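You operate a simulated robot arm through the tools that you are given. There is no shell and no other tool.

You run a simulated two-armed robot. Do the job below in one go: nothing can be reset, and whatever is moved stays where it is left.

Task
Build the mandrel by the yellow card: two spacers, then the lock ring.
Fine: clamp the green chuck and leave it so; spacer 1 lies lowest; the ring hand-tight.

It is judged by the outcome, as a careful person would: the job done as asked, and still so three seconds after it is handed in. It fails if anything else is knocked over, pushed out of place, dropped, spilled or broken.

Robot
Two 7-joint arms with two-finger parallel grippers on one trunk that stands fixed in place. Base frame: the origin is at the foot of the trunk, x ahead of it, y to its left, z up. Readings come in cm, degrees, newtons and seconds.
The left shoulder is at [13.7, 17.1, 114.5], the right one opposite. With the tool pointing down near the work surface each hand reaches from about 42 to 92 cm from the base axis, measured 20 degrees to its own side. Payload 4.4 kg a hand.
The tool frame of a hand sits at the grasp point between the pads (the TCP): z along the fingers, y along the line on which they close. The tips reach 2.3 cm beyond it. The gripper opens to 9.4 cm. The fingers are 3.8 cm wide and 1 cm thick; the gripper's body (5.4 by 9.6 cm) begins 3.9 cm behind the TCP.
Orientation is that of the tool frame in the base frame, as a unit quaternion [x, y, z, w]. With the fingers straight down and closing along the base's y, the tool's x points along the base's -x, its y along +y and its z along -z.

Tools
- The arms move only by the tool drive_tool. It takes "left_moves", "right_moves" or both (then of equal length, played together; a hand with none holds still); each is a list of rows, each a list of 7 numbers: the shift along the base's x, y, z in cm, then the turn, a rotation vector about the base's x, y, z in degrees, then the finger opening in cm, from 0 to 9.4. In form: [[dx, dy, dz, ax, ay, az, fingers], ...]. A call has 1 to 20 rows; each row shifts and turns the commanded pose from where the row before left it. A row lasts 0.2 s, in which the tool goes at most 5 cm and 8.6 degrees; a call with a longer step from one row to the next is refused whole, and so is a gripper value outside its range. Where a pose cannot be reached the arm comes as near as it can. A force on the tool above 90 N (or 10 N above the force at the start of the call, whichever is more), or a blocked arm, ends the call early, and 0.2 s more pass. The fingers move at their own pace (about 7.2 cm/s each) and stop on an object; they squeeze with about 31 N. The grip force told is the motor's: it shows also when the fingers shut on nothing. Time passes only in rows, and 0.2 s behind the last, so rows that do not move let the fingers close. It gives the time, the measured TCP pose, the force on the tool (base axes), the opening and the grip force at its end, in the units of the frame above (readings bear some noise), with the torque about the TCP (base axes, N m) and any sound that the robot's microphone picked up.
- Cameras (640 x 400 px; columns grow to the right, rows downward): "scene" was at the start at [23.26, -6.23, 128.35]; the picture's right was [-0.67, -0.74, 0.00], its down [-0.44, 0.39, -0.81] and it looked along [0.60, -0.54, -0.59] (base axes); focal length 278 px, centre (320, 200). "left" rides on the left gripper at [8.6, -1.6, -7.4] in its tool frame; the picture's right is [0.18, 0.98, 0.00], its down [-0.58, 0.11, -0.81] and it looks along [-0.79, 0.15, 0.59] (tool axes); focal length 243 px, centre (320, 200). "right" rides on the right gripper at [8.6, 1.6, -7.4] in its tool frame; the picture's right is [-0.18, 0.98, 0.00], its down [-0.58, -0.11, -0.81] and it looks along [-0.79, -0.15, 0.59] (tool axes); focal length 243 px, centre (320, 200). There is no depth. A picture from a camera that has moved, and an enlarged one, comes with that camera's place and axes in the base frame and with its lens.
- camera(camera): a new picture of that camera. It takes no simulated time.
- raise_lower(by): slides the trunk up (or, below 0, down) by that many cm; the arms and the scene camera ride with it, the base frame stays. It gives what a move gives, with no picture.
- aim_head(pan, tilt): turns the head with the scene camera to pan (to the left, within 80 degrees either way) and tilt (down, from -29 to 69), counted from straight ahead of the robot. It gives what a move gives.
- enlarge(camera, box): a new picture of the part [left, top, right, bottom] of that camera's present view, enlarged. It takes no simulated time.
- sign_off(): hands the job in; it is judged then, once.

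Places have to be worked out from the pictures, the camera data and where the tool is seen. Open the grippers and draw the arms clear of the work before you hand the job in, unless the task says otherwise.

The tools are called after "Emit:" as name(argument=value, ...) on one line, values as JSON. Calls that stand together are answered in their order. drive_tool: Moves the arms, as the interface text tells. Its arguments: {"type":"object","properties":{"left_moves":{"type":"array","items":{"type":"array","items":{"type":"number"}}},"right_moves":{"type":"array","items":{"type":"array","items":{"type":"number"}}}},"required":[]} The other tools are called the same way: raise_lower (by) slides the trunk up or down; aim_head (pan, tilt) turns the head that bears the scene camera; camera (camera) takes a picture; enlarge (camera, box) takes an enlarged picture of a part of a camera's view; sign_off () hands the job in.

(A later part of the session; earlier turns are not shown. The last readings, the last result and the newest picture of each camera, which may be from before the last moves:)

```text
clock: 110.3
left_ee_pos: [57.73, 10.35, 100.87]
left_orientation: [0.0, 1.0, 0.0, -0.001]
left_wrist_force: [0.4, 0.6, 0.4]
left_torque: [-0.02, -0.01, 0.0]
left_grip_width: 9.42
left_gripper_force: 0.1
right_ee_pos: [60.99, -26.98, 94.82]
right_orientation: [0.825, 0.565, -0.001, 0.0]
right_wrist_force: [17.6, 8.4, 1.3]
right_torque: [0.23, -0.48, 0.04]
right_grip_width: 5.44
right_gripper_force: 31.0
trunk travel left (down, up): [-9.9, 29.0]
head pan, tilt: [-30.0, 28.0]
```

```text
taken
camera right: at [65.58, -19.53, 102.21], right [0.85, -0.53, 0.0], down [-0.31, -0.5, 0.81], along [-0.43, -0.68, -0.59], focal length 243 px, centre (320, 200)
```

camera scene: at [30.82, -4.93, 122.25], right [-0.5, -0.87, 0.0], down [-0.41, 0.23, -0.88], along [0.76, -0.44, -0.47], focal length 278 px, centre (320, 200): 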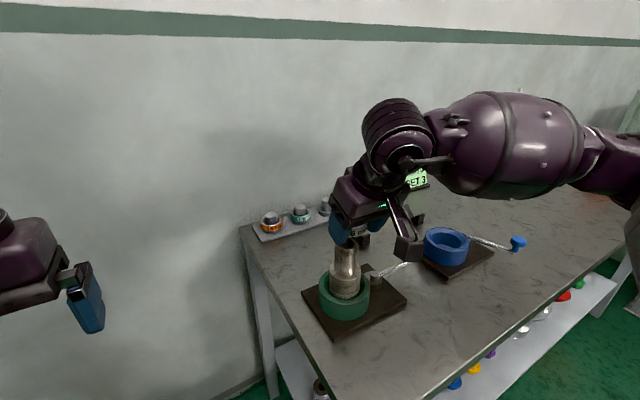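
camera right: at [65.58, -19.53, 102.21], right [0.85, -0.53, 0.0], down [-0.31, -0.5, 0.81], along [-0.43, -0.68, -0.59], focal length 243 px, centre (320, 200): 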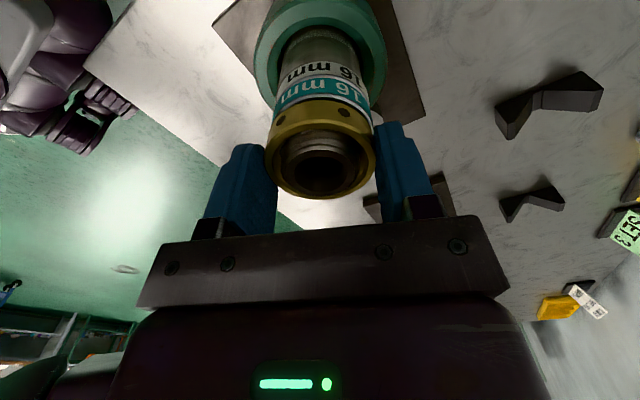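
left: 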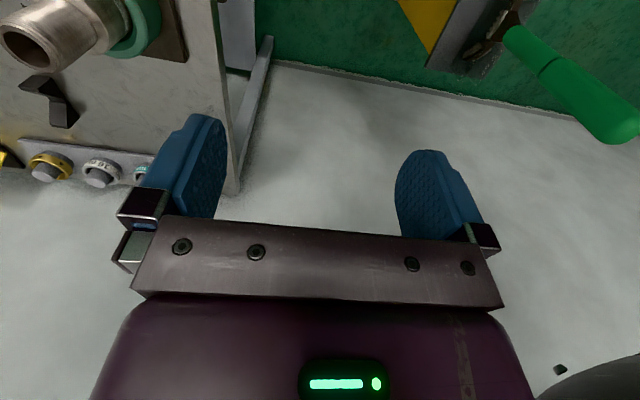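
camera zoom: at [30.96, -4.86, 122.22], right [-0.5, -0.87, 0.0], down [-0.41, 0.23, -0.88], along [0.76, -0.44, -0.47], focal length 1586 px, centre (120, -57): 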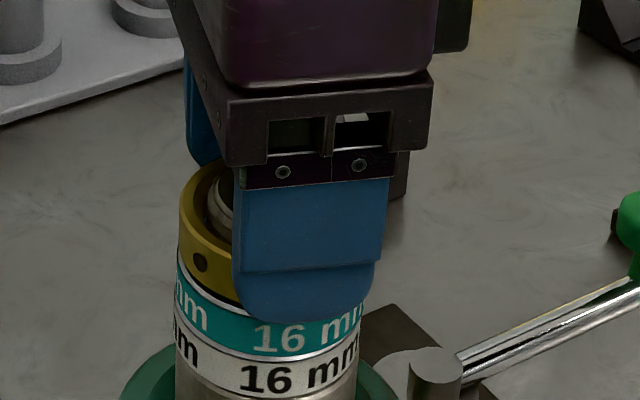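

Some side load has built up from a ~1 mm offset; the turning itself is free (torque ≈0). Let me zoom on the gap between gold and teal.

Emit:
enlarge(camera="scene", box=[325, 235, 381, 270])

Emit:
enlarge(camera="right", box=[240, 50, 400, 210])

```text
11.43 times, centred on (353, 252) of scene
camera zoom: at [30.96, -4.86, 122.22], right [-0.5, -0.87, 0.0], down [-0.41, 0.23, -0.88], along [0.76, -0.44, -0.47], focal length 3172 px, centre (-57, -400)
```

zoom: 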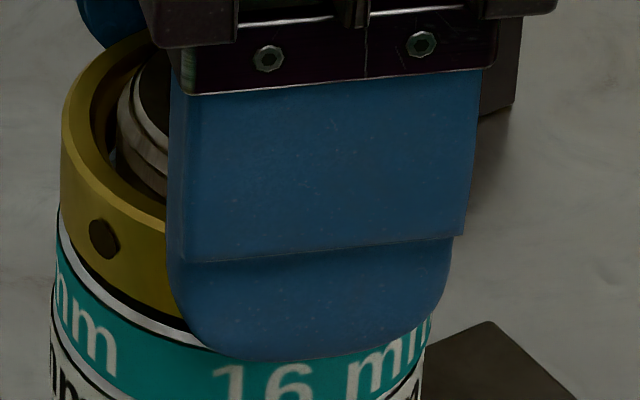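

```text
2.50 times, centred on (320, 130) of right
camera zoom: at [65.58, -19.53, 102.21], right [0.85, -0.53, 0.0], down [-0.31, -0.5, 0.81], along [-0.43, -0.68, -0.59], focal length 606 px, centre (320, 375)
```

zoom: 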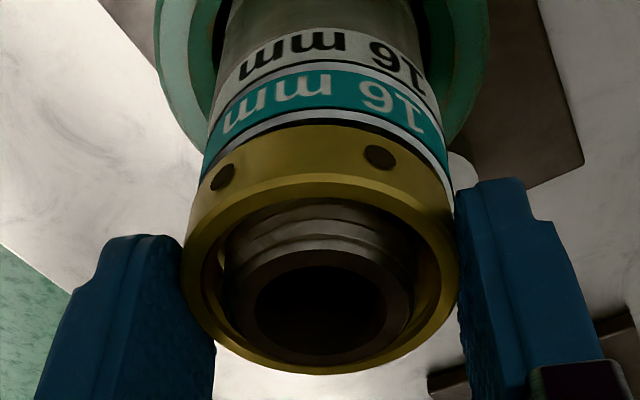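

The gap has narrowed to a thin line, so the ring is screwing down. I'll relieve the side load and turn another ~75°.

Emit:
drive_tool(right_moves=[[0.1, 0.05, 0, 0, 0, 0, 3], [0.1, 0.05, 0, 0, 0, -8.4, 3], [0, -0.02, -0.01, 0, 0, -8.4, 3], [0, -0.02, -0.01, 0, 0, -8.4, 3], [0, -0.02, -0.01, 0, 0, -8.4, 3], [0, -0.02, -0.01, 0, 0, -8.4, 3], [0, -0.02, -0.01, 0, 0, -8.4, 3], [0, -0.02, -0.01, 0, 0, -8.4, 3], [0, -0.02, -0.01, 0, 0, -8.4, 3], [0, -0.02, -0.01, 0, 0, -8.4, 3], [0, 0, 0, 0, 0, 0, 3]])

Emit:
enlarge(camera="scene", box=[310, 210, 400, 280])

Emit:
enlarge(camera="right", box=[240, 50, 400, 210])

```text
clock: 112.7
left_ee_pos: [57.44, 10.33, 101.1]
left_orientation: [0.0, 1.0, 0.0, 0.001]
left_wrist_force: [-0.3, 0.3, 0.0]
left_torque: [-0.04, -0.04, 0.01]
left_grip_width: 9.41
left_gripper_force: 0.1
right_ee_pos: [61.06, -26.95, 94.81]
right_orientation: [0.998, -0.059, 0.0, -0.001]
right_wrist_force: [-7.6, 3.6, 0.0]
right_torque: [0.09, 0.26, 0.02]
right_grip_width: 5.43
right_gripper_force: 31.3
trunk travel left (down, up): [-9.9, 29.0]
head pan, tilt: [-30.0, 28.0]
```

```text
5.71 times, centred on (355, 245) of scene
camera zoom: at [30.74, -4.91, 122.28], right [-0.5, -0.87, 0.0], down [-0.41, 0.23, -0.88], along [0.76, -0.44, -0.47], focal length 1586 px, centre (120, -57)
```

zoom: 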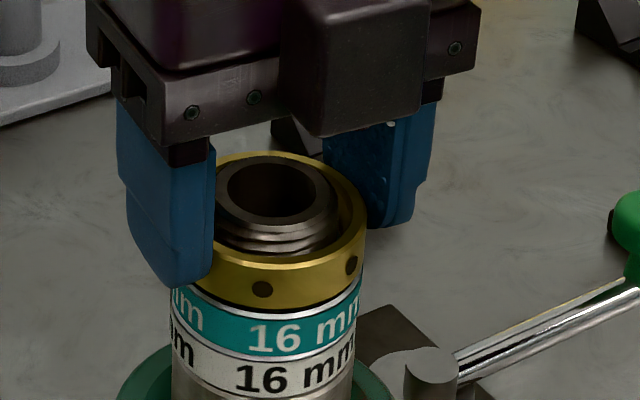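

```text
2.50 times, centred on (320, 130) of right
camera zoom: at [69.37, -29.71, 102.17], right [-0.3, -0.95, 0.0], down [-0.56, 0.17, 0.81], along [-0.77, 0.24, -0.59], focal length 606 px, centre (320, 375)
```

zoom: 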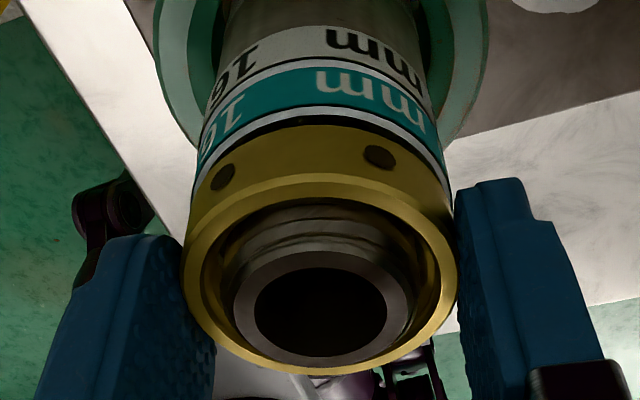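

Still turning freely after ~217°. I'll continue another ~75°.

Emit:
drive_tool(right_moves=[[-0.08, 0.03, 0, 0, 0, -8.4, 3], [0, -0.01, -0.01, 0, 0, -8.4, 3], [0, -0.01, -0.01, 0, 0, -8.4, 3], [0, -0.01, -0.01, 0, 0, -8.4, 3], [0, -0.01, -0.01, 0, 0, -8.4, 3], [0, -0.01, -0.01, 0, 0, -8.4, 3], [0, -0.01, -0.01, 0, 0, -8.4, 3], [0, -0.01, -0.01, 0, 0, -8.4, 3], [0, -0.01, -0.01, 0, 0, -8.4, 3], [0, 0, 0, 0, 0, 0, 3]])

Emit:
enlarge(camera="scene", box=[310, 210, 400, 280])

Emit:
enlarge(camera="right", box=[240, 50, 400, 210])

```text
clock: 114.9
left_ee_pos: [57.55, 10.19, 101.06]
left_orientation: [0.0, 1.0, 0.0, 0.0]
left_wrist_force: [-0.5, 0.8, 0.0]
left_torque: [-0.02, -0.01, -0.02]
left_grip_width: 9.39
left_gripper_force: 0.0
right_ee_pos: [60.95, -27.01, 94.73]
right_orientation: [0.753, -0.658, 0.0, 0.0]
right_wrist_force: [-4.3, 7.3, 0.1]
right_torque: [0.19, 0.11, 0.04]
right_grip_width: 5.44
right_gripper_force: 30.8
trunk travel left (down, up): [-9.9, 29.0]
head pan, tilt: [-30.0, 28.0]
```

```text
5.71 times, centred on (355, 245) of scene
camera zoom: at [30.77, -4.87, 122.27], right [-0.5, -0.87, 0.0], down [-0.41, 0.23, -0.88], along [0.76, -0.44, -0.47], focal length 1586 px, centre (120, -57)
```

zoom: 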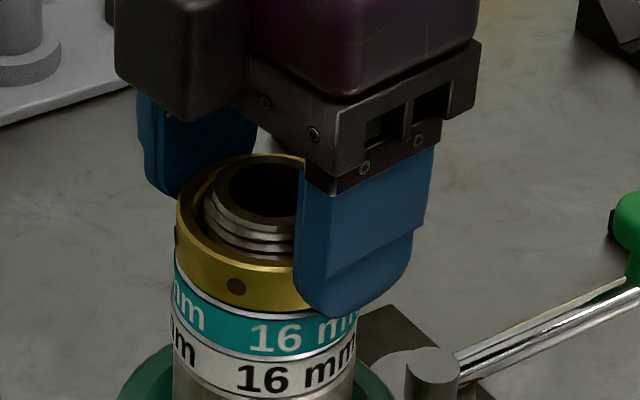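

```text
2.50 times, centred on (320, 130) of right
camera zoom: at [60.45, -35.9, 102.07], right [-1.0, 0.05, 0.0], down [0.03, 0.59, 0.81], along [0.04, 0.81, -0.59], focal length 606 px, centre (320, 375)
```

zoom: 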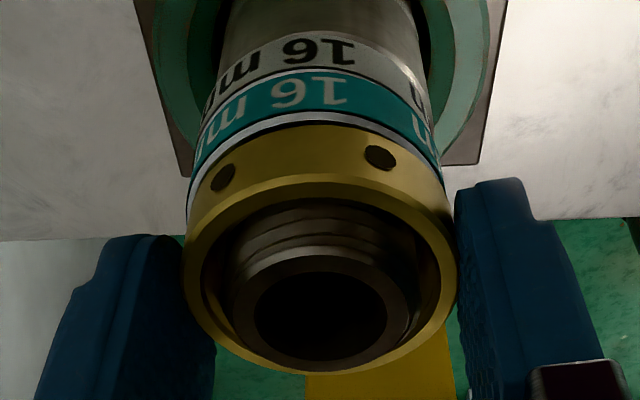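

The gap is almost closed and the mandrel now protrudes further. I'll continue in smaller turns, watching for torque rise.

Emit:
drive_tool(right_moves=[[-0.04, 0.07, 0, 0, 0, -6, 3], [0, 0, 0, 0, 0, -6, 3], [0, 0, 0, 0, 0, -6, 3], [0, 0, 0, 0, 0, 0, 3]])

Emit:
enlarge(camera="right", box=[240, 50, 400, 210])

```text
clock: 115.9
left_ee_pos: [57.52, 10.25, 100.96]
left_orientation: [0.001, 1.0, 0.0, 0.0]
left_wrist_force: [0.7, 0.0, -0.3]
left_torque: [0.02, 0.01, 0.0]
left_grip_width: 9.43
left_gripper_force: 0.0
right_ee_pos: [60.98, -27.07, 94.65]
right_orientation: [-0.64, 0.769, -0.001, 0.001]
right_wrist_force: [-1.0, 0.4, -0.6]
right_torque: [0.02, 0.02, 0.05]
right_grip_width: 5.41
right_gripper_force: 31.1
trunk travel left (down, up): [-9.9, 29.0]
head pan, tilt: [-30.0, 28.0]
```

```text
2.50 times, centred on (320, 130) of right
camera zoom: at [57.73, -35.32, 102.09], right [-0.93, 0.36, 0.0], down [0.21, 0.55, 0.81], along [0.29, 0.75, -0.59], focal length 606 px, centre (320, 375)
```

zoom: 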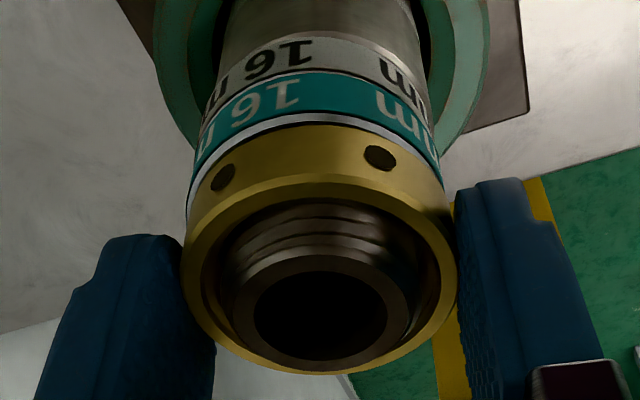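

Torque still ≈0. I'll keep turning until it tightens or the wrist runs out.

Emit:
drive_tool(right_moves=[[0, 0, 0, 0, 0, -6, 3], [0, 0, 0, 0, 0, -6, 3], [0, 0, 0, 0, 0, -6, 3], [0, 0, 0, 0, 0, 0, 3]])

Emit:
enlarge(camera="right", box=[240, 50, 400, 210])

Emit:
enlarge(camera="scene", box=[310, 210, 400, 280])

```text
clock: 116.9
left_ee_pos: [56.79, 10.59, 101.52]
left_orientation: [0.0, 1.0, -0.002, 0.004]
left_wrist_force: [-0.8, -0.3, 0.6]
left_torque: [-0.01, 0.01, 0.05]
left_grip_width: 9.4
left_gripper_force: 0.1
right_ee_pos: [61.8, -28.59, 94.55]
right_orientation: [-0.518, 0.855, 0.001, 0.003]
right_wrist_force: [-53.0, 33.0, 24.0]
right_torque: [1.22, 1.6, 0.47]
right_grip_width: 8.13
right_gripper_force: 31.1
right hand out of reach, approached as far as the arm can: row 3
trunk travel left (down, up): [-9.9, 29.0]
head pan, tilt: [-30.0, 28.0]
```

```text
2.50 times, centred on (320, 130) of right
camera zoom: at [56.2, -35.57, 101.83], right [-0.79, 0.62, 0.0], down [0.36, 0.46, 0.81], along [0.5, 0.64, -0.59], focal length 606 px, centre (320, 375)
```

zoom: 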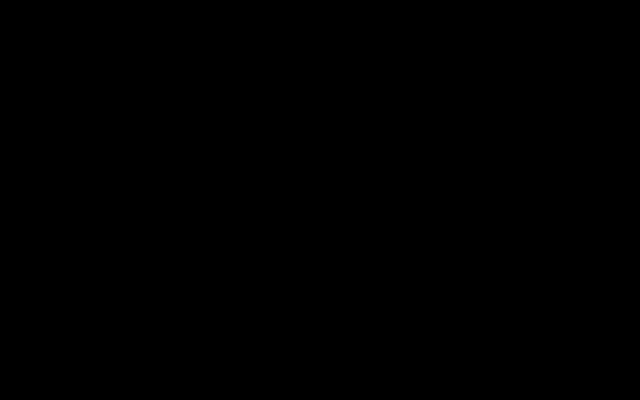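

```text
5.71 times, centred on (355, 245) of scene
camera zoom: at [30.07, -4.57, 122.54], right [-0.5, -0.87, 0.0], down [-0.4, 0.23, -0.89], along [0.77, -0.44, -0.46], focal length 1586 px, centre (120, -57)
```

zoom: 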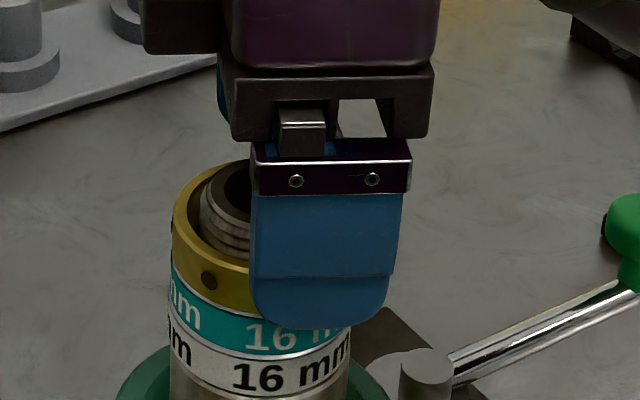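

The wrist hit its turning limit on the last row and the hand swung sideways, loading the ring and opening the grip. I'll immediately open, turn back a little and re-centre to unload.

Emit:
drive_tool(right_moves=[[-0.2, 0.4, 0, 0, 0, 5, 9], [-0.3, 0.6, 0, 0, 0, 6, 9.4], [-0.3, 0.5, 0, 0, 0, 6, 9.4], [0, 0, 0, 0, 0, 0, 9.4]])

Emit:
camera(camera="right")

Emit:
camera(camera="scene")

```text
clock: 117.9
left_ee_pos: [57.58, 10.21, 101.02]
left_orientation: [0.0, 1.0, 0.0, -0.001]
left_wrist_force: [-1.5, 0.6, 0.1]
left_torque: [0.02, -0.02, 0.01]
left_grip_width: 9.4
left_gripper_force: 0.0
right_ee_pos: [61.74, -27.54, 93.55]
right_orientation: [-0.634, 0.774, 0.0, 0.0]
right_wrist_force: [0.4, -1.2, 0.4]
right_torque: [-0.03, -0.01, -0.02]
right_grip_width: 9.38
right_gripper_force: 0.1
trunk travel left (down, up): [-9.9, 29.0]
head pan, tilt: [-30.0, 28.0]
```

```text
taken
camera right: at [58.32, -35.72, 100.99], right [-0.93, 0.37, 0.0], down [0.22, 0.55, 0.81], along [0.3, 0.75, -0.59], focal length 243 px, centre (320, 200)
```

right: 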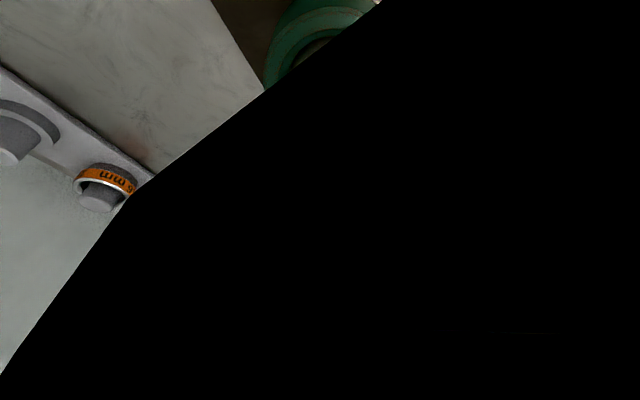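

```text
taken
camera scene: at [30.83, -4.92, 122.24], right [-0.5, -0.87, 0.0], down [-0.41, 0.23, -0.88], along [0.76, -0.44, -0.47], focal length 278 px, centre (320, 200)
```

scene: 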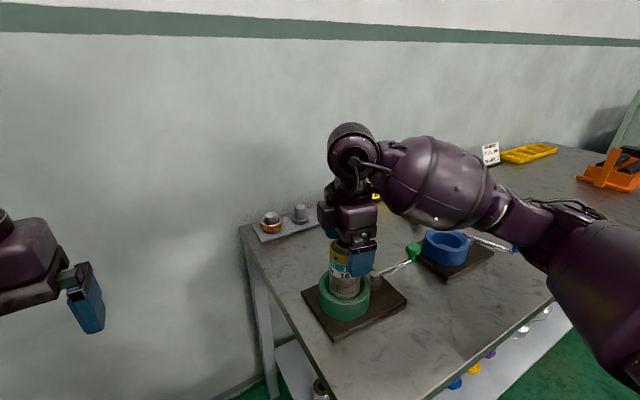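

Unloaded now (forces ≈0), with the fingers wide open around the ring. I'll rise straight up and then inspect the stack.

Emit:
drive_tool(right_moves=[[-0.4, 0.3, 1, 0, 0, 0, 9.4], [-0.3, 0.2, 2, 0, 0, 0, 9.4], [0, 0, 3, 0, 0, 0, 9.4], [0, 0, 3, 0, 0, 0, 9.4], [0, 0, 0, 0, 0, 0, 9.4]])

Emit:
enlarge(camera="scene", box=[310, 220, 390, 300])

Emit:
camera(camera="right")

```text
clock: 119.1
left_ee_pos: [57.59, 10.32, 101.03]
left_orientation: [0.0, 1.0, -0.001, -0.001]
left_wrist_force: [0.9, 0.2, 0.5]
left_torque: [-0.06, 0.03, 0.01]
left_grip_width: 9.41
left_gripper_force: 0.0
right_ee_pos: [61.05, -27.07, 102.8]
right_orientation: [-0.634, 0.774, 0.0, 0.0]
right_wrist_force: [1.1, 0.4, 0.2]
right_torque: [0.02, 0.01, -0.01]
right_grip_width: 9.41
right_gripper_force: 0.0
trunk travel left (down, up): [-9.9, 29.0]
head pan, tilt: [-30.0, 28.0]
```

```text
5.00 times, centred on (350, 260) of scene
camera zoom: at [30.85, -4.94, 122.23], right [-0.5, -0.87, 0.0], down [-0.41, 0.23, -0.88], along [0.76, -0.44, -0.47], focal length 1388 px, centre (170, -100)
```

zoom: 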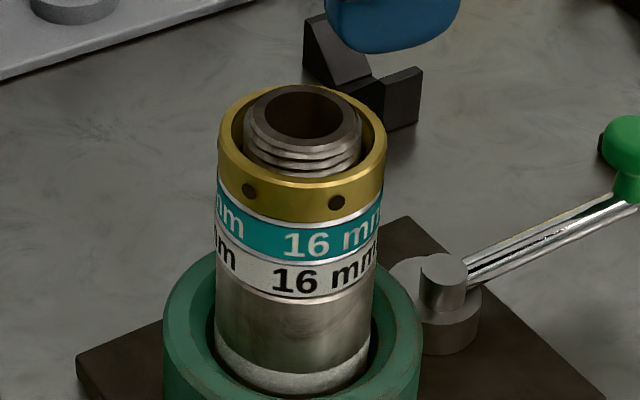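

```text
taken
camera right: at [57.68, -35.24, 110.17], right [-0.93, 0.37, 0.0], down [0.22, 0.55, 0.81], along [0.3, 0.75, -0.59], focal length 243 px, centre (320, 200)
```

right: 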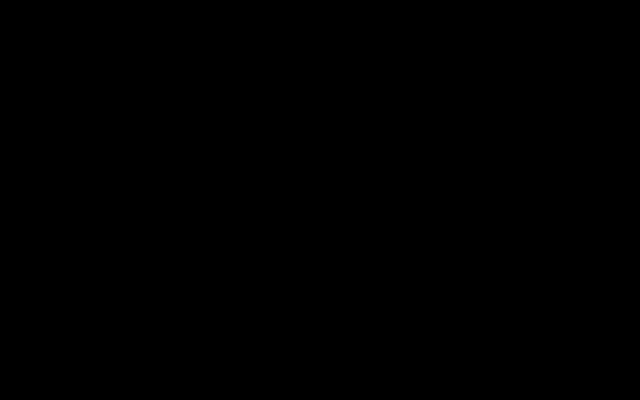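

The stack is intact, upright, and the gold ring now appears against the teal spacer. I'll zoom in on the joint and unwind the wrist.

Emit:
enlarge(camera="scene", box=[330, 232, 370, 282])

Emit:
drive_tool(right_moves=[[0, 0, 0, 0, 0, 8.4, 7.5], [0, 0, 0, 0, 0, 8.4, 7.5], [0, 0, 0, 0, 0, 8.4, 7.5], [0, 0, 0, 0, 0, 8.4, 7.5], [0, 0, 0, 0, 0, 8.4, 7.5], [0, 0, 0, 0, 0, 8.4, 7.5], [0, 0, 0, 0, 0, 8.4, 7.5], [0, 0, 0, 0, 0, 8.4, 7.5], [0, 0, 0, 0, 0, 8.4, 7.5], [0, 0, 0, 0, 0, 8.4, 7.5], [0, 0, 0, 0, 0, 8.4, 7.5], [0, 0, 0, 0, 0, 8.4, 7.5], [0, 0, 0, 0, 0, 8.4, 7.5], [0, 0, 0, 0, 0, 8.4, 7.5], [0, 0, 0, 0, 0, 8.4, 7.5], [0, 0, 0, 0, 0, 8.4, 7.5], [0, 0, 0, 0, 0, 8.4, 7.5], [0, 0, 0, 0, 0, 8.4, 7.5]])

Emit:
camera(camera="right")

```text
8.00 times, centred on (350, 257) of scene
camera zoom: at [30.85, -4.94, 122.23], right [-0.5, -0.87, 0.0], down [-0.41, 0.23, -0.88], along [0.76, -0.44, -0.47], focal length 2220 px, centre (80, -256)
```

zoom: 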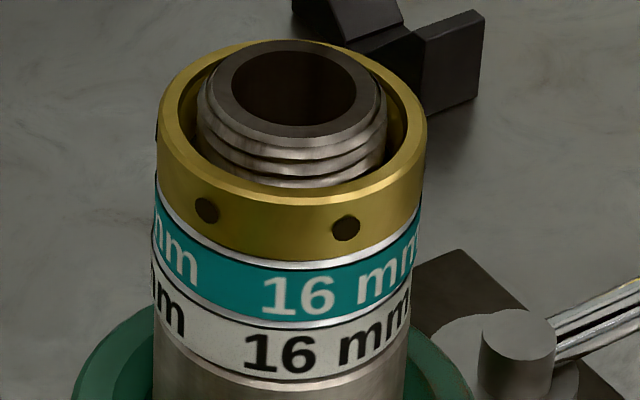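

```text
clock: 122.9
left_ee_pos: [57.61, 10.23, 101.02]
left_orientation: [0.0, 1.0, 0.0, 0.0]
left_wrist_force: [0.2, 0.6, 0.3]
left_torque: [-0.03, 0.02, -0.05]
left_grip_width: 9.42
left_gripper_force: 0.1
right_ee_pos: [60.92, -27.18, 102.85]
right_orientation: [0.906, 0.423, 0.0, -0.001]
right_wrist_force: [0.0, 0.5, 1.1]
right_torque: [-0.01, -0.02, -0.01]
right_grip_width: 7.51
right_gripper_force: 0.0
trunk travel left (down, up): [-9.9, 29.0]
head pan, tilt: [-30.0, 28.0]
```

```text
taken
camera right: at [67.71, -21.56, 110.2], right [0.64, -0.77, 0.0], down [-0.46, -0.38, 0.81], along [-0.62, -0.51, -0.59], focal length 243 px, centre (320, 200)
```

right: 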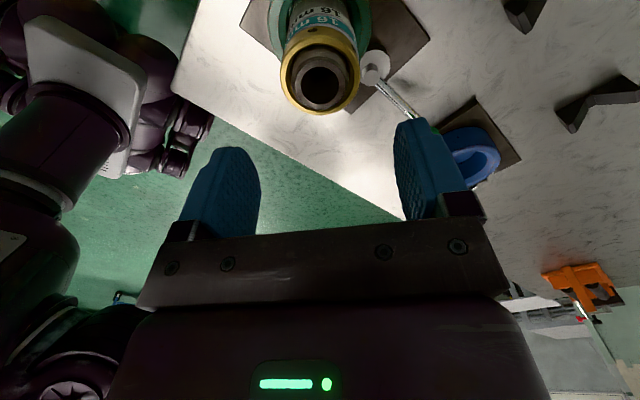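

The gold ring now meets teal but is not yet tightened. I'll unwind a bit more, re-centre over the axis (≈61.1,-27.05), and regrip for the final tightening.

Emit:
drive_tool(right_moves=[[0.06, 0.04, 0, 0, 0, 8.4, 7.5], [0.06, 0.04, 0, 0, 0, 8.4, 7.5], [0.06, 0.04, -2, 0, 0, 8.4, 7.5], [0, 0, -2, 0, 0, 8.4, 7.5], [0, 0, -2, 0, 0, 8.4, 7.5], [0, 0, -1.5, 0, 0, 0, 7.5], [0, 0, -0.6, 0, 0, 0, 7.5], [0, 0, 0, 0, 0, 0, 7.5]])

Emit:
enlarge(camera="right", box=[220, 60, 420, 220])

Emit:
enlarge(camera="scene", box=[310, 210, 400, 280])

```text
clock: 124.7
left_ee_pos: [57.58, 10.32, 101.09]
left_orientation: [0.001, 1.0, 0.0, 0.0]
left_wrist_force: [0.0, 1.1, 0.3]
left_torque: [0.0, 0.02, 0.01]
left_grip_width: 9.39
left_gripper_force: 0.1
right_ee_pos: [61.25, -27.05, 94.64]
right_orientation: [0.695, 0.719, -0.001, -0.001]
right_wrist_force: [-0.8, -0.1, -0.3]
right_torque: [-0.02, -0.01, -0.02]
right_grip_width: 7.5
right_gripper_force: 0.1
trunk travel left (down, up): [-9.9, 29.0]
head pan, tilt: [-30.0, 28.0]
```

```text
2.50 times, centred on (320, 140) of right
camera zoom: at [62.34, -18.33, 102.03], right [0.99, -0.15, 0.0], down [-0.09, -0.59, 0.81], along [-0.12, -0.8, -0.59], focal length 606 px, centre (320, 350)
```

zoom: 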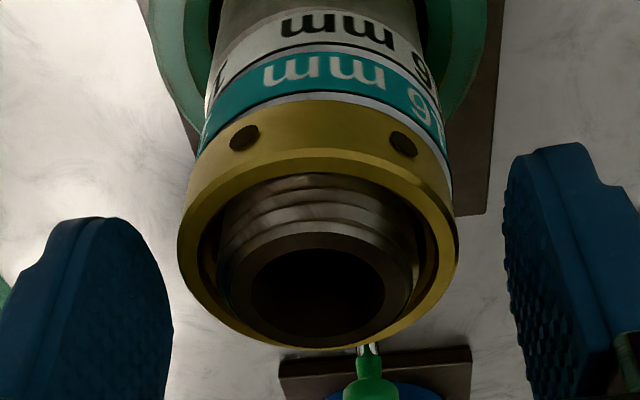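

```text
5.71 times, centred on (355, 245) of scene
camera zoom: at [30.8, -4.94, 122.26], right [-0.5, -0.87, 0.0], down [-0.41, 0.23, -0.88], along [0.76, -0.44, -0.47], focal length 1586 px, centre (120, -57)
```

zoom: 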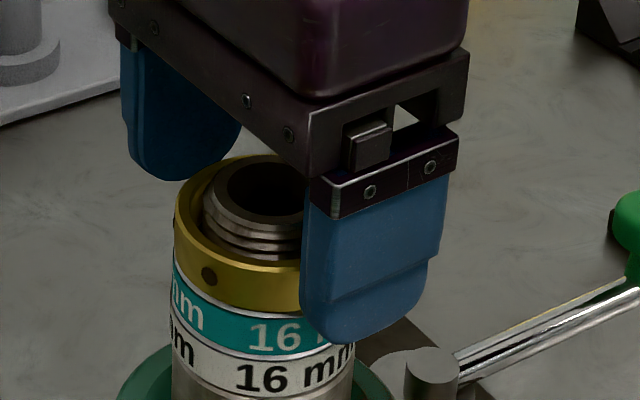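

Centred well. I'll raise 0.15 cm so the tips stay off teal, close, and start tightening clockwise in small turns.

Emit:
drive_tool(right_moves=[[0, 0, 0.15, 0, 0, 0, 6.5], [0, 0, 0, 0, 0, 0, 3], [0, 0, 0, 0, 0, 0, 3], [0, 0, 0, 0, 0, 0, 3], [0, 0, 0, 0, 0, -6, 3], [0, 0, 0, 0, 0, -6, 3], [0, 0, 0, 0, 0, -6, 3], [0, 0, 0, 0, 0, -6, 3], [0, 0, 0, 0, 0, 0, 3]])

Emit:
enlarge(camera="scene", box=[310, 210, 400, 280])

Emit:
enlarge(camera="right", box=[220, 60, 420, 220])

```text
clock: 126.7
left_ee_pos: [57.48, 10.21, 101.03]
left_orientation: [-0.001, 1.0, 0.0, 0.0]
left_wrist_force: [-0.1, 0.1, -0.2]
left_torque: [0.0, -0.04, -0.03]
left_grip_width: 9.4
left_gripper_force: 0.1
right_ee_pos: [60.98, -26.86, 94.73]
right_orientation: [0.83, 0.558, 0.0, 0.0]
right_wrist_force: [-8.7, 1.7, -0.4]
right_torque: [0.07, 0.27, 0.05]
right_grip_width: 5.48
right_gripper_force: 30.4
trunk travel left (down, up): [-9.9, 29.0]
head pan, tilt: [-30.0, 28.0]
```

```text
5.71 times, centred on (355, 245) of scene
camera zoom: at [30.73, -4.93, 122.28], right [-0.5, -0.87, 0.0], down [-0.41, 0.23, -0.88], along [0.76, -0.44, -0.47], focal length 1586 px, centre (120, -57)
```

zoom: 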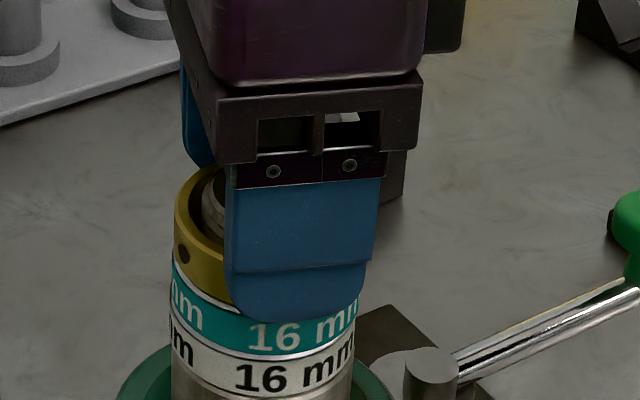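

```text
2.50 times, centred on (320, 140) of right
camera zoom: at [65.77, -19.62, 102.22], right [0.84, -0.54, 0.0], down [-0.32, -0.5, 0.81], along [-0.44, -0.68, -0.59], focal length 606 px, centre (320, 350)
```

zoom: 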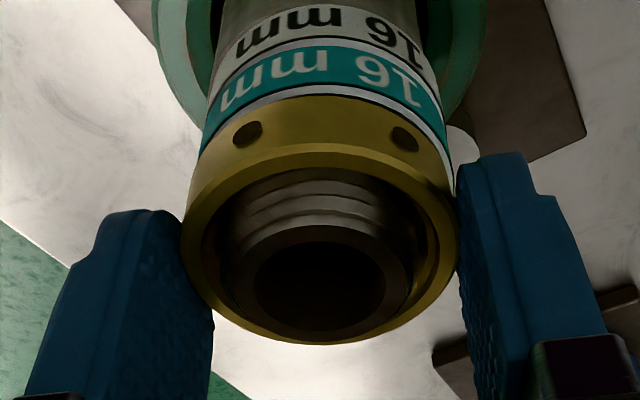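

The ring still turns freely with the hand (torque 0.05). I'll continue in 30° increments, relieving the small side load.

Emit:
drive_tool(right_moves=[[-0.09, 0.02, 0, 0, 0, -6, 3], [0, 0, 0, 0, 0, -6, 3], [0, 0, 0, 0, 0, -6, 3], [0, 0, 0, 0, 0, -6, 3], [0, 0, 0, 0, 0, -6, 3], [0, 0, 0, 0, 0, 0, 3]])

Emit:
enlarge(camera="right", box=[220, 60, 420, 220])

```text
clock: 128.1
left_ee_pos: [57.53, 10.17, 101.05]
left_orientation: [0.0, 1.0, -0.001, -0.001]
left_wrist_force: [-0.3, 0.0, -0.8]
left_torque: [-0.01, 0.01, 0.01]
left_grip_width: 9.4
left_gripper_force: 0.1
right_ee_pos: [61.01, -27.0, 94.74]
right_orientation: [0.946, 0.325, 0.0, -0.001]
right_wrist_force: [2.6, -5.2, -1.2]
right_torque: [-0.18, -0.08, 0.04]
right_grip_width: 5.52
right_gripper_force: 31.2
trunk travel left (down, up): [-9.9, 29.0]
head pan, tilt: [-30.0, 28.0]
```

```text
2.50 times, centred on (320, 140) of right
camera zoom: at [68.84, -23.02, 102.2], right [0.46, -0.89, 0.0], down [-0.53, -0.27, 0.81], along [-0.72, -0.37, -0.59], focal length 606 px, centre (320, 350)
```

zoom: 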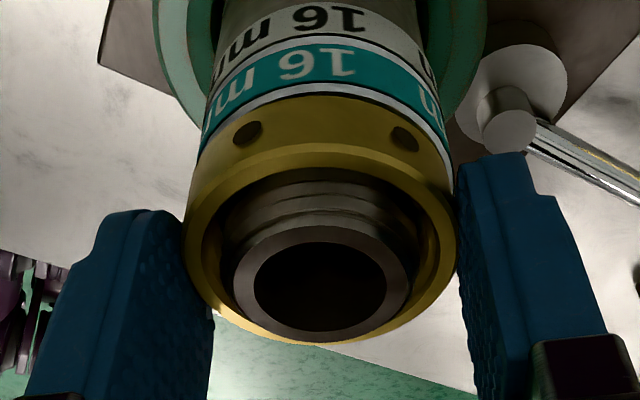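

Still free-turning; the spacers' labels have not moved, so only the ring turns. I'll go on.

Emit:
drive_tool(right_moves=[[0.03, -0.05, 0, 0, 0, -6, 3], [0, 0, 0, 0, 0, -6, 3], [0, 0, 0, 0, 0, -6, 3], [0, 0, 0, 0, 0, -6, 3], [0, 0, 0, 0, 0, -6, 3], [0, 0, 0, 0, 0, -6, 3], [0, 0, 0, 0, 0, 0, 3]])

Emit:
enlarge(camera="right", box=[220, 60, 420, 220])

Emit:
enlarge(camera="scene", box=[310, 210, 400, 280])

```text
clock: 129.7
left_ee_pos: [57.37, 10.13, 101.0]
left_orientation: [0.0, 1.0, 0.001, 0.0]
left_wrist_force: [-0.1, -0.2, 0.4]
left_torque: [0.01, 0.0, 0.0]
left_grip_width: 9.41
left_gripper_force: 0.1
right_ee_pos: [61.15, -27.0, 94.92]
right_orientation: [1.0, 0.015, 0.0, -0.001]
right_wrist_force: [-1.2, -8.9, 0.4]
right_torque: [-0.23, 0.02, 0.34]
right_grip_width: 5.48
right_gripper_force: 31.0
trunk travel left (down, up): [-9.9, 29.0]
head pan, tilt: [-30.0, 28.0]
```

```text
2.50 times, centred on (320, 140) of right
camera zoom: at [69.71, -28.43, 102.21], right [-0.15, -0.99, 0.0], down [-0.58, 0.09, 0.81], along [-0.8, 0.12, -0.59], focal length 606 px, centre (320, 350)
```

zoom: 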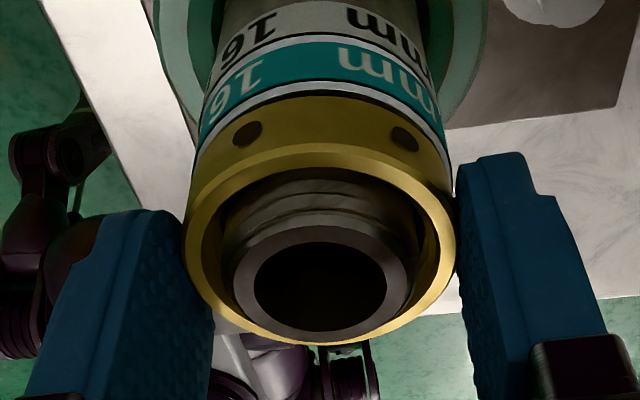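

```text
5.71 times, centred on (355, 245) of scene
camera zoom: at [30.8, -5.02, 122.26], right [-0.5, -0.87, 0.0], down [-0.41, 0.24, -0.88], along [0.76, -0.44, -0.47], focal length 1586 px, centre (120, -57)
```

zoom: 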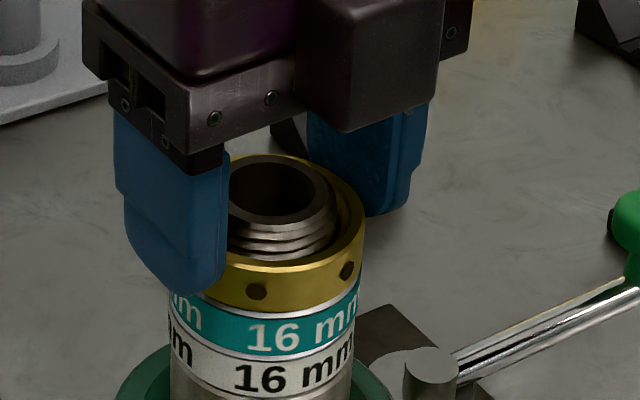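

Resisting torque has appeared (0.34 N·m): the ring is seating. I'll continue in small 3° steps to make it snug.

Emit:
drive_tool(right_moves=[[0, -0.09, 0, 0, 0, -3, 3], [0, 0, 0, 0, 0, -3, 3], [0, 0, 0, 0, 0, -3, 3], [0, 0, 0, 0, 0, 0, 3]])

Emit:
enlarge(camera="right", box=[220, 60, 420, 220])

```text
clock: 130.7
left_ee_pos: [57.64, 10.3, 100.98]
left_orientation: [0.0, 1.0, -0.001, -0.001]
left_wrist_force: [-0.3, 0.0, -0.3]
left_torque: [-0.01, 0.0, 0.01]
left_grip_width: 9.4
left_gripper_force: 0.1
right_ee_pos: [61.1, -27.02, 94.81]
right_orientation: [0.998, -0.061, 0.0, -0.001]
right_wrist_force: [1.7, 3.8, -3.8]
right_torque: [0.13, -0.07, 0.41]
right_grip_width: 5.49
right_gripper_force: 30.6
trunk travel left (down, up): [-9.9, 29.0]
head pan, tilt: [-30.0, 28.0]
```

```text
2.50 times, centred on (320, 140) of right
camera zoom: at [69.4, -29.78, 102.24], right [-0.3, -0.95, 0.0], down [-0.56, 0.18, 0.81], along [-0.77, 0.25, -0.59], focal length 606 px, centre (320, 350)
```

zoom: 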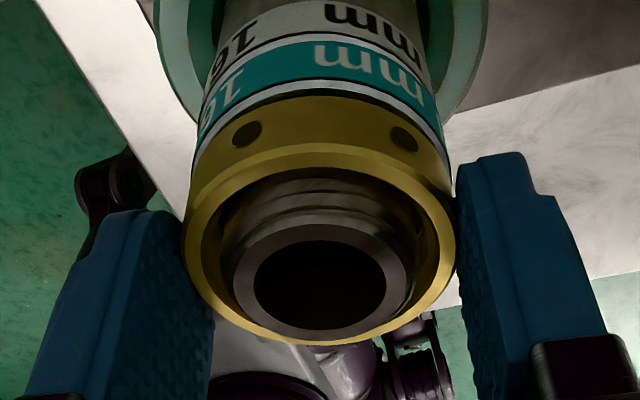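

Torque 0.41 N·m and the ring still follows the fingers. A few more degrees.

Emit:
drive_tool(right_moves=[[0.02, 0.04, -0.04, 0, 0, -4, 3], [0, 0, 0, 0, 0, -4, 3], [0, 0, 0, 0, 0, -4, 3], [0, 0, 0, 0, 0, 0, 3]])

Emit:
enlarge(camera="right", box=[220, 60, 420, 220])

Emit:
enlarge(camera="scene", box=[310, 210, 400, 280])

```text
clock: 131.7
left_ee_pos: [57.47, 10.35, 100.98]
left_orientation: [0.0, 1.0, 0.001, -0.001]
left_wrist_force: [-0.6, 0.7, -0.2]
left_torque: [0.0, -0.01, 0.03]
left_grip_width: 9.39
left_gripper_force: 0.0
right_ee_pos: [61.07, -27.0, 94.85]
right_orientation: [0.986, -0.166, 0.0, -0.001]
right_wrist_force: [-0.3, 3.6, -0.2]
right_torque: [0.12, -0.02, 0.48]
right_grip_width: 5.48
right_gripper_force: 31.2
trunk travel left (down, up): [-9.9, 29.0]
head pan, tilt: [-30.0, 28.0]
```

```text
2.50 times, centred on (320, 140) of right
camera zoom: at [68.64, -31.47, 102.19], right [-0.5, -0.87, 0.0], down [-0.51, 0.29, 0.81], along [-0.7, 0.4, -0.59], focal length 606 px, centre (320, 350)
```

zoom: 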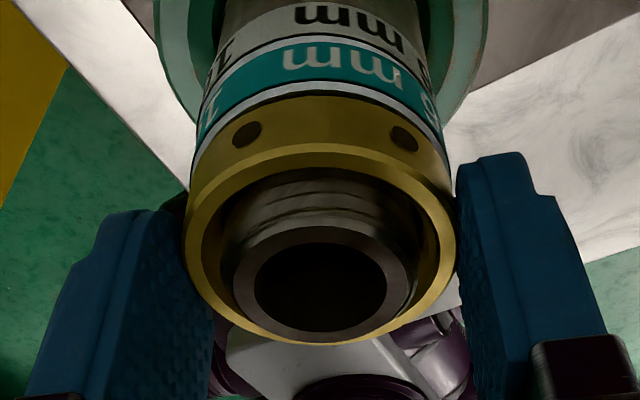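

```text
5.71 times, centred on (355, 245) of scene
camera zoom: at [30.81, -4.92, 122.26], right [-0.5, -0.87, 0.0], down [-0.41, 0.23, -0.88], along [0.76, -0.44, -0.47], focal length 1586 px, centre (120, -57)
```

zoom: 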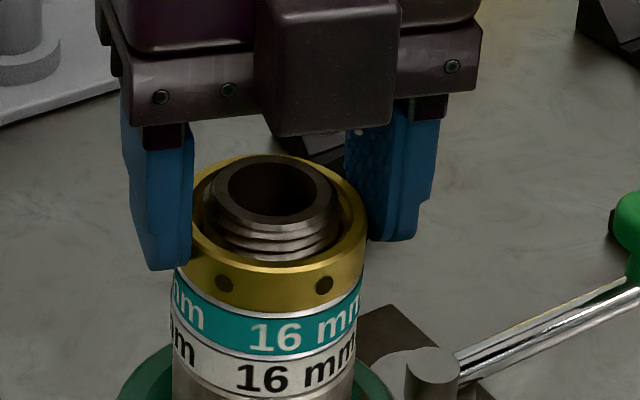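

Torque creeps up (0.48 N·m) with the spacers staying put. I'll keep tightening a little further.

Emit:
drive_tool(right_moves=[[0, 0.04, 0, 0, 0, -4, 3], [0, 0, 0, 0, 0, -4, 3], [0, 0, 0, 0, 0, -4, 3], [0, 0, 0, 0, 0, -4, 3], [0, 0, 0, 0, 0, -4, 3], [0, 0, 0, 0, 0, 0, 3]])

Emit:
enlarge(camera="right", box=[220, 60, 420, 220])

Emit:
enlarge(camera="scene", box=[310, 210, 400, 280])

```text
clock: 133.1
left_ee_pos: [57.42, 10.31, 101.13]
left_orientation: [-0.001, 1.0, 0.0, 0.0]
left_wrist_force: [0.1, -0.1, 0.1]
left_torque: [-0.05, 0.01, 0.02]
left_grip_width: 9.41
left_gripper_force: 0.0
right_ee_pos: [61.09, -27.07, 94.83]
right_orientation: [0.942, -0.334, 0.0, 0.0]
right_wrist_force: [-2.3, -3.0, 0.1]
right_torque: [-0.04, 0.02, 0.51]
right_grip_width: 5.48
right_gripper_force: 31.1
trunk travel left (down, up): [-9.9, 29.0]
head pan, tilt: [-30.0, 28.0]
```

```text
2.50 times, centred on (320, 140) of right
camera zoom: at [66.67, -33.83, 102.16], right [-0.76, -0.65, 0.0], down [-0.38, 0.45, 0.81], along [-0.52, 0.62, -0.59], focal length 606 px, centre (320, 350)
```

zoom: 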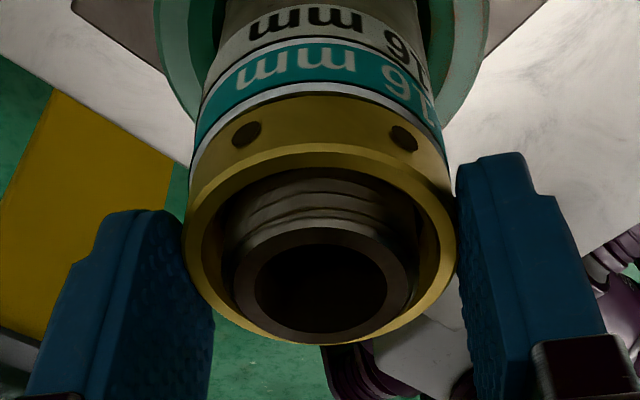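

```text
5.71 times, centred on (355, 245) of scene
camera zoom: at [30.78, -4.96, 122.27], right [-0.5, -0.87, 0.0], down [-0.41, 0.23, -0.88], along [0.76, -0.44, -0.47], focal length 1586 px, centre (120, -57)
```

zoom: 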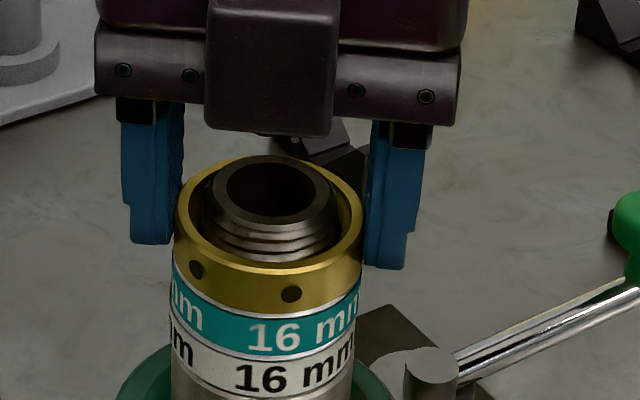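

Torque levels near 0.5 N·m while the ring still follows. I need to know whether the mandrel itself is turning; I'll zoom closely on the thread start before and after a further small turn.

Emit:
enlarge(camera="scene", box=[332, 230, 380, 260])

Emit:
drive_tool(right_moves=[[0, 0, 0, 0, 0, -4, 3], [0, 0, 0, 0, 0, -4, 3], [0, 0, 0, 0, 0, -4, 3], [0, 0, 0, 0, 0, -4, 3], [0, 0, 0, 0, 0, 0, 3]])

Emit:
enlarge(camera="scene", box=[332, 230, 380, 260])

```text
13.33 times, centred on (356, 245) of scene
camera zoom: at [30.78, -4.96, 122.27], right [-0.5, -0.87, 0.0], down [-0.41, 0.23, -0.88], along [0.76, -0.44, -0.47], focal length 3700 px, centre (-160, -400)
```

zoom: 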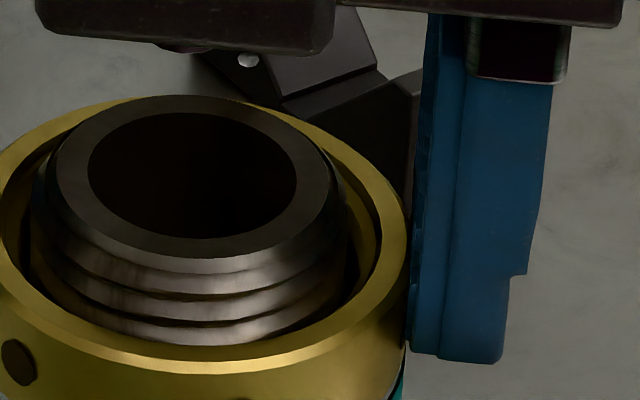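

```text
clock: 134.3
left_ee_pos: [57.49, 10.32, 101.12]
left_orientation: [0.0, 1.0, 0.0, 0.001]
left_wrist_force: [-0.6, 0.3, -0.1]
left_torque: [-0.01, 0.0, -0.03]
left_grip_width: 9.39
left_gripper_force: 0.1
right_ee_pos: [61.07, -27.1, 94.71]
right_orientation: [0.886, -0.464, 0.001, -0.001]
right_wrist_force: [-4.2, -4.3, -0.3]
right_torque: [-0.06, 0.12, 0.54]
right_grip_width: 5.49
right_gripper_force: 30.9
trunk travel left (down, up): [-9.9, 29.0]
head pan, tilt: [-30.0, 28.0]
```

```text
13.33 times, centred on (356, 245) of scene
camera zoom: at [30.77, -4.97, 122.27], right [-0.5, -0.87, 0.0], down [-0.41, 0.24, -0.88], along [0.76, -0.44, -0.47], focal length 3700 px, centre (-160, -400)
```

zoom: 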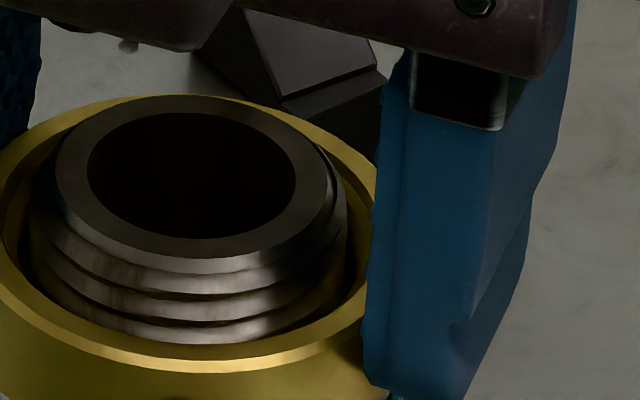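

The thread pattern is unchanged, so the mandrel is held firmly and only the ring turns; torque is 0.54 N·m. I'll tighten another ~30° and see whether it stops following.

Emit:
drive_tool(right_moves=[[-0.04, -0.04, 0, 0, 0, -4, 3], [0, 0, 0, 0, 0, -4, 3], [0, 0, 0, 0, 0, -4, 3], [0, 0, 0, 0, 0, -4, 3], [0, 0, 0, 0, 0, -4, 3], [0, 0, 0, 0, 0, -4, 3], [0, 0, 0, 0, 0, 0, 3]])

Emit:
enlarge(camera="right", box=[220, 60, 420, 220])

Emit:
enlarge(camera="scene", box=[310, 210, 400, 280])

```text
clock: 135.9
left_ee_pos: [57.4, 10.41, 101.03]
left_orientation: [-0.001, 1.0, 0.0, 0.0]
left_wrist_force: [0.2, 1.2, -0.3]
left_torque: [0.05, -0.01, -0.03]
left_grip_width: 9.41
left_gripper_force: 0.0
right_ee_pos: [60.94, -27.13, 94.78]
right_orientation: [0.771, -0.637, 0.001, 0.0]
right_wrist_force: [-3.8, -5.7, -0.4]
right_torque: [-0.18, 0.13, 0.44]
right_grip_width: 5.49
right_gripper_force: 30.6
trunk travel left (down, up): [-9.9, 29.0]
head pan, tilt: [-30.0, 28.0]
```

```text
2.50 times, centred on (320, 140) of right
camera zoom: at [60.98, -35.96, 102.23], right [-1.0, 0.0, 0.0], down [0.0, 0.59, 0.81], along [0.0, 0.81, -0.59], focal length 606 px, centre (320, 350)
```

zoom: 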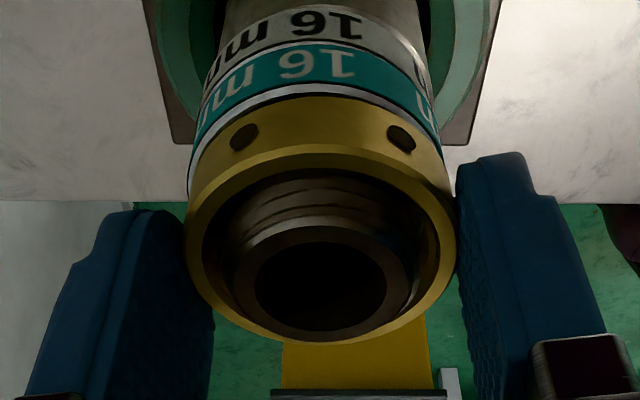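

```text
5.71 times, centred on (355, 245) of scene
camera zoom: at [30.8, -4.98, 122.26], right [-0.5, -0.87, 0.0], down [-0.41, 0.24, -0.88], along [0.76, -0.44, -0.47], focal length 1586 px, centre (120, -57)
```

zoom: 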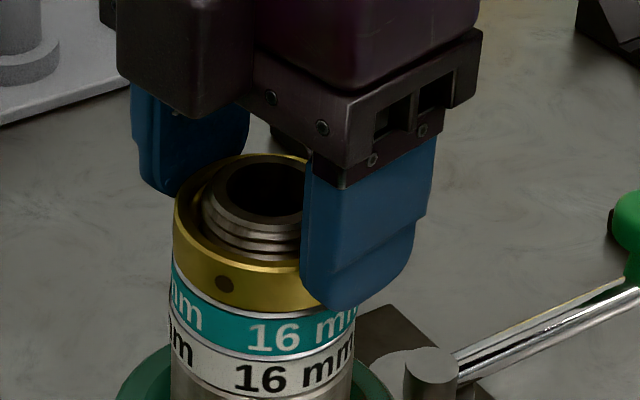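

The ring still turns at ~0.45–0.5 N·m, so it isn't at its limit. I'll open, wind the wrist back in place (fingers clear of the ring), and regrip for more.

Emit:
drive_tool(right_moves=[[0.05, 0.05, 0, 0, 0, 0, 6], [0, 0, 0, 0, 0, 0, 7.6], [0, 0, 0, 0, 0, 8.5, 7.6], [0, 0, 0, 0, 0, 8.5, 7.6], [0, 0, 0, 0, 0, 8.5, 7.6], [0, 0, 0, 0, 0, 8.5, 7.6], [0, 0, 0, 0, 0, 8.5, 7.6], [0, 0, 0, 0, 0, 8.5, 7.6], [0, 0, 0, 0, 0, 8.5, 7.6], [0, 0, 0, 0, 0, 8.5, 7.6], [0, 0, 0, 0, 0, 8.5, 7.6], [0, 0, 0, 0, 0, 8.5, 7.6], [0, 0, 0, 0, 0, 8.5, 7.6], [0, 0, 0, 0, 0, 8.5, 7.6], [0, 0, 0, 0, 0, 8.5, 7.6], [0, 0, 0, 0, 0, 8.5, 7.6], [0, 0, 0, 0, 0, 8.5, 7.6], [0, 0, 0, 0, 0, 8.5, 7.6], [0, 0, 0, 0, 0, 8.5, 7.6], [0, 0, 0, 0, 0, 0, 7.6]])

Emit:
enlarge(camera="right", box=[220, 60, 420, 220])

Emit:
enlarge(camera="scene", box=[310, 210, 400, 280])

```text
clock: 140.1
left_ee_pos: [57.51, 10.35, 101.01]
left_orientation: [0.0, 1.0, 0.0, 0.001]
left_wrist_force: [-0.1, -0.9, 0.5]
left_torque: [-0.01, -0.02, -0.02]
left_grip_width: 9.42
left_gripper_force: 0.1
right_ee_pos: [61.11, -27.11, 94.78]
right_orientation: [0.841, 0.541, 0.0, -0.001]
right_wrist_force: [-0.2, 0.3, -0.7]
right_torque: [0.03, 0.02, -0.01]
right_grip_width: 7.58
right_gripper_force: 0.1
trunk travel left (down, up): [-9.9, 29.0]
head pan, tilt: [-30.0, 28.0]
```

```text
2.50 times, centred on (320, 140) of right
camera zoom: at [66.11, -19.9, 102.18], right [0.82, -0.58, 0.0], down [-0.34, -0.48, 0.81], along [-0.46, -0.66, -0.59], focal length 606 px, centre (320, 350)
```

zoom: 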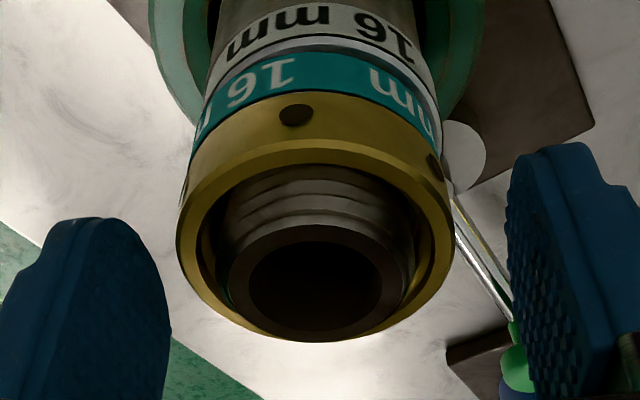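

```text
5.71 times, centred on (355, 245) of scene
camera zoom: at [30.8, -4.94, 122.26], right [-0.5, -0.87, 0.0], down [-0.41, 0.23, -0.88], along [0.76, -0.44, -0.47], focal length 1586 px, centre (120, -57)
```

zoom: 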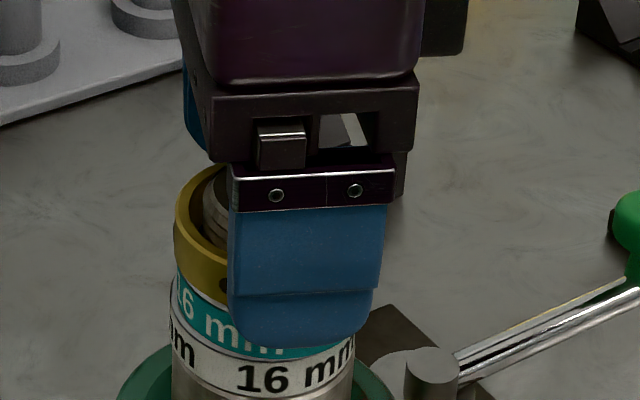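

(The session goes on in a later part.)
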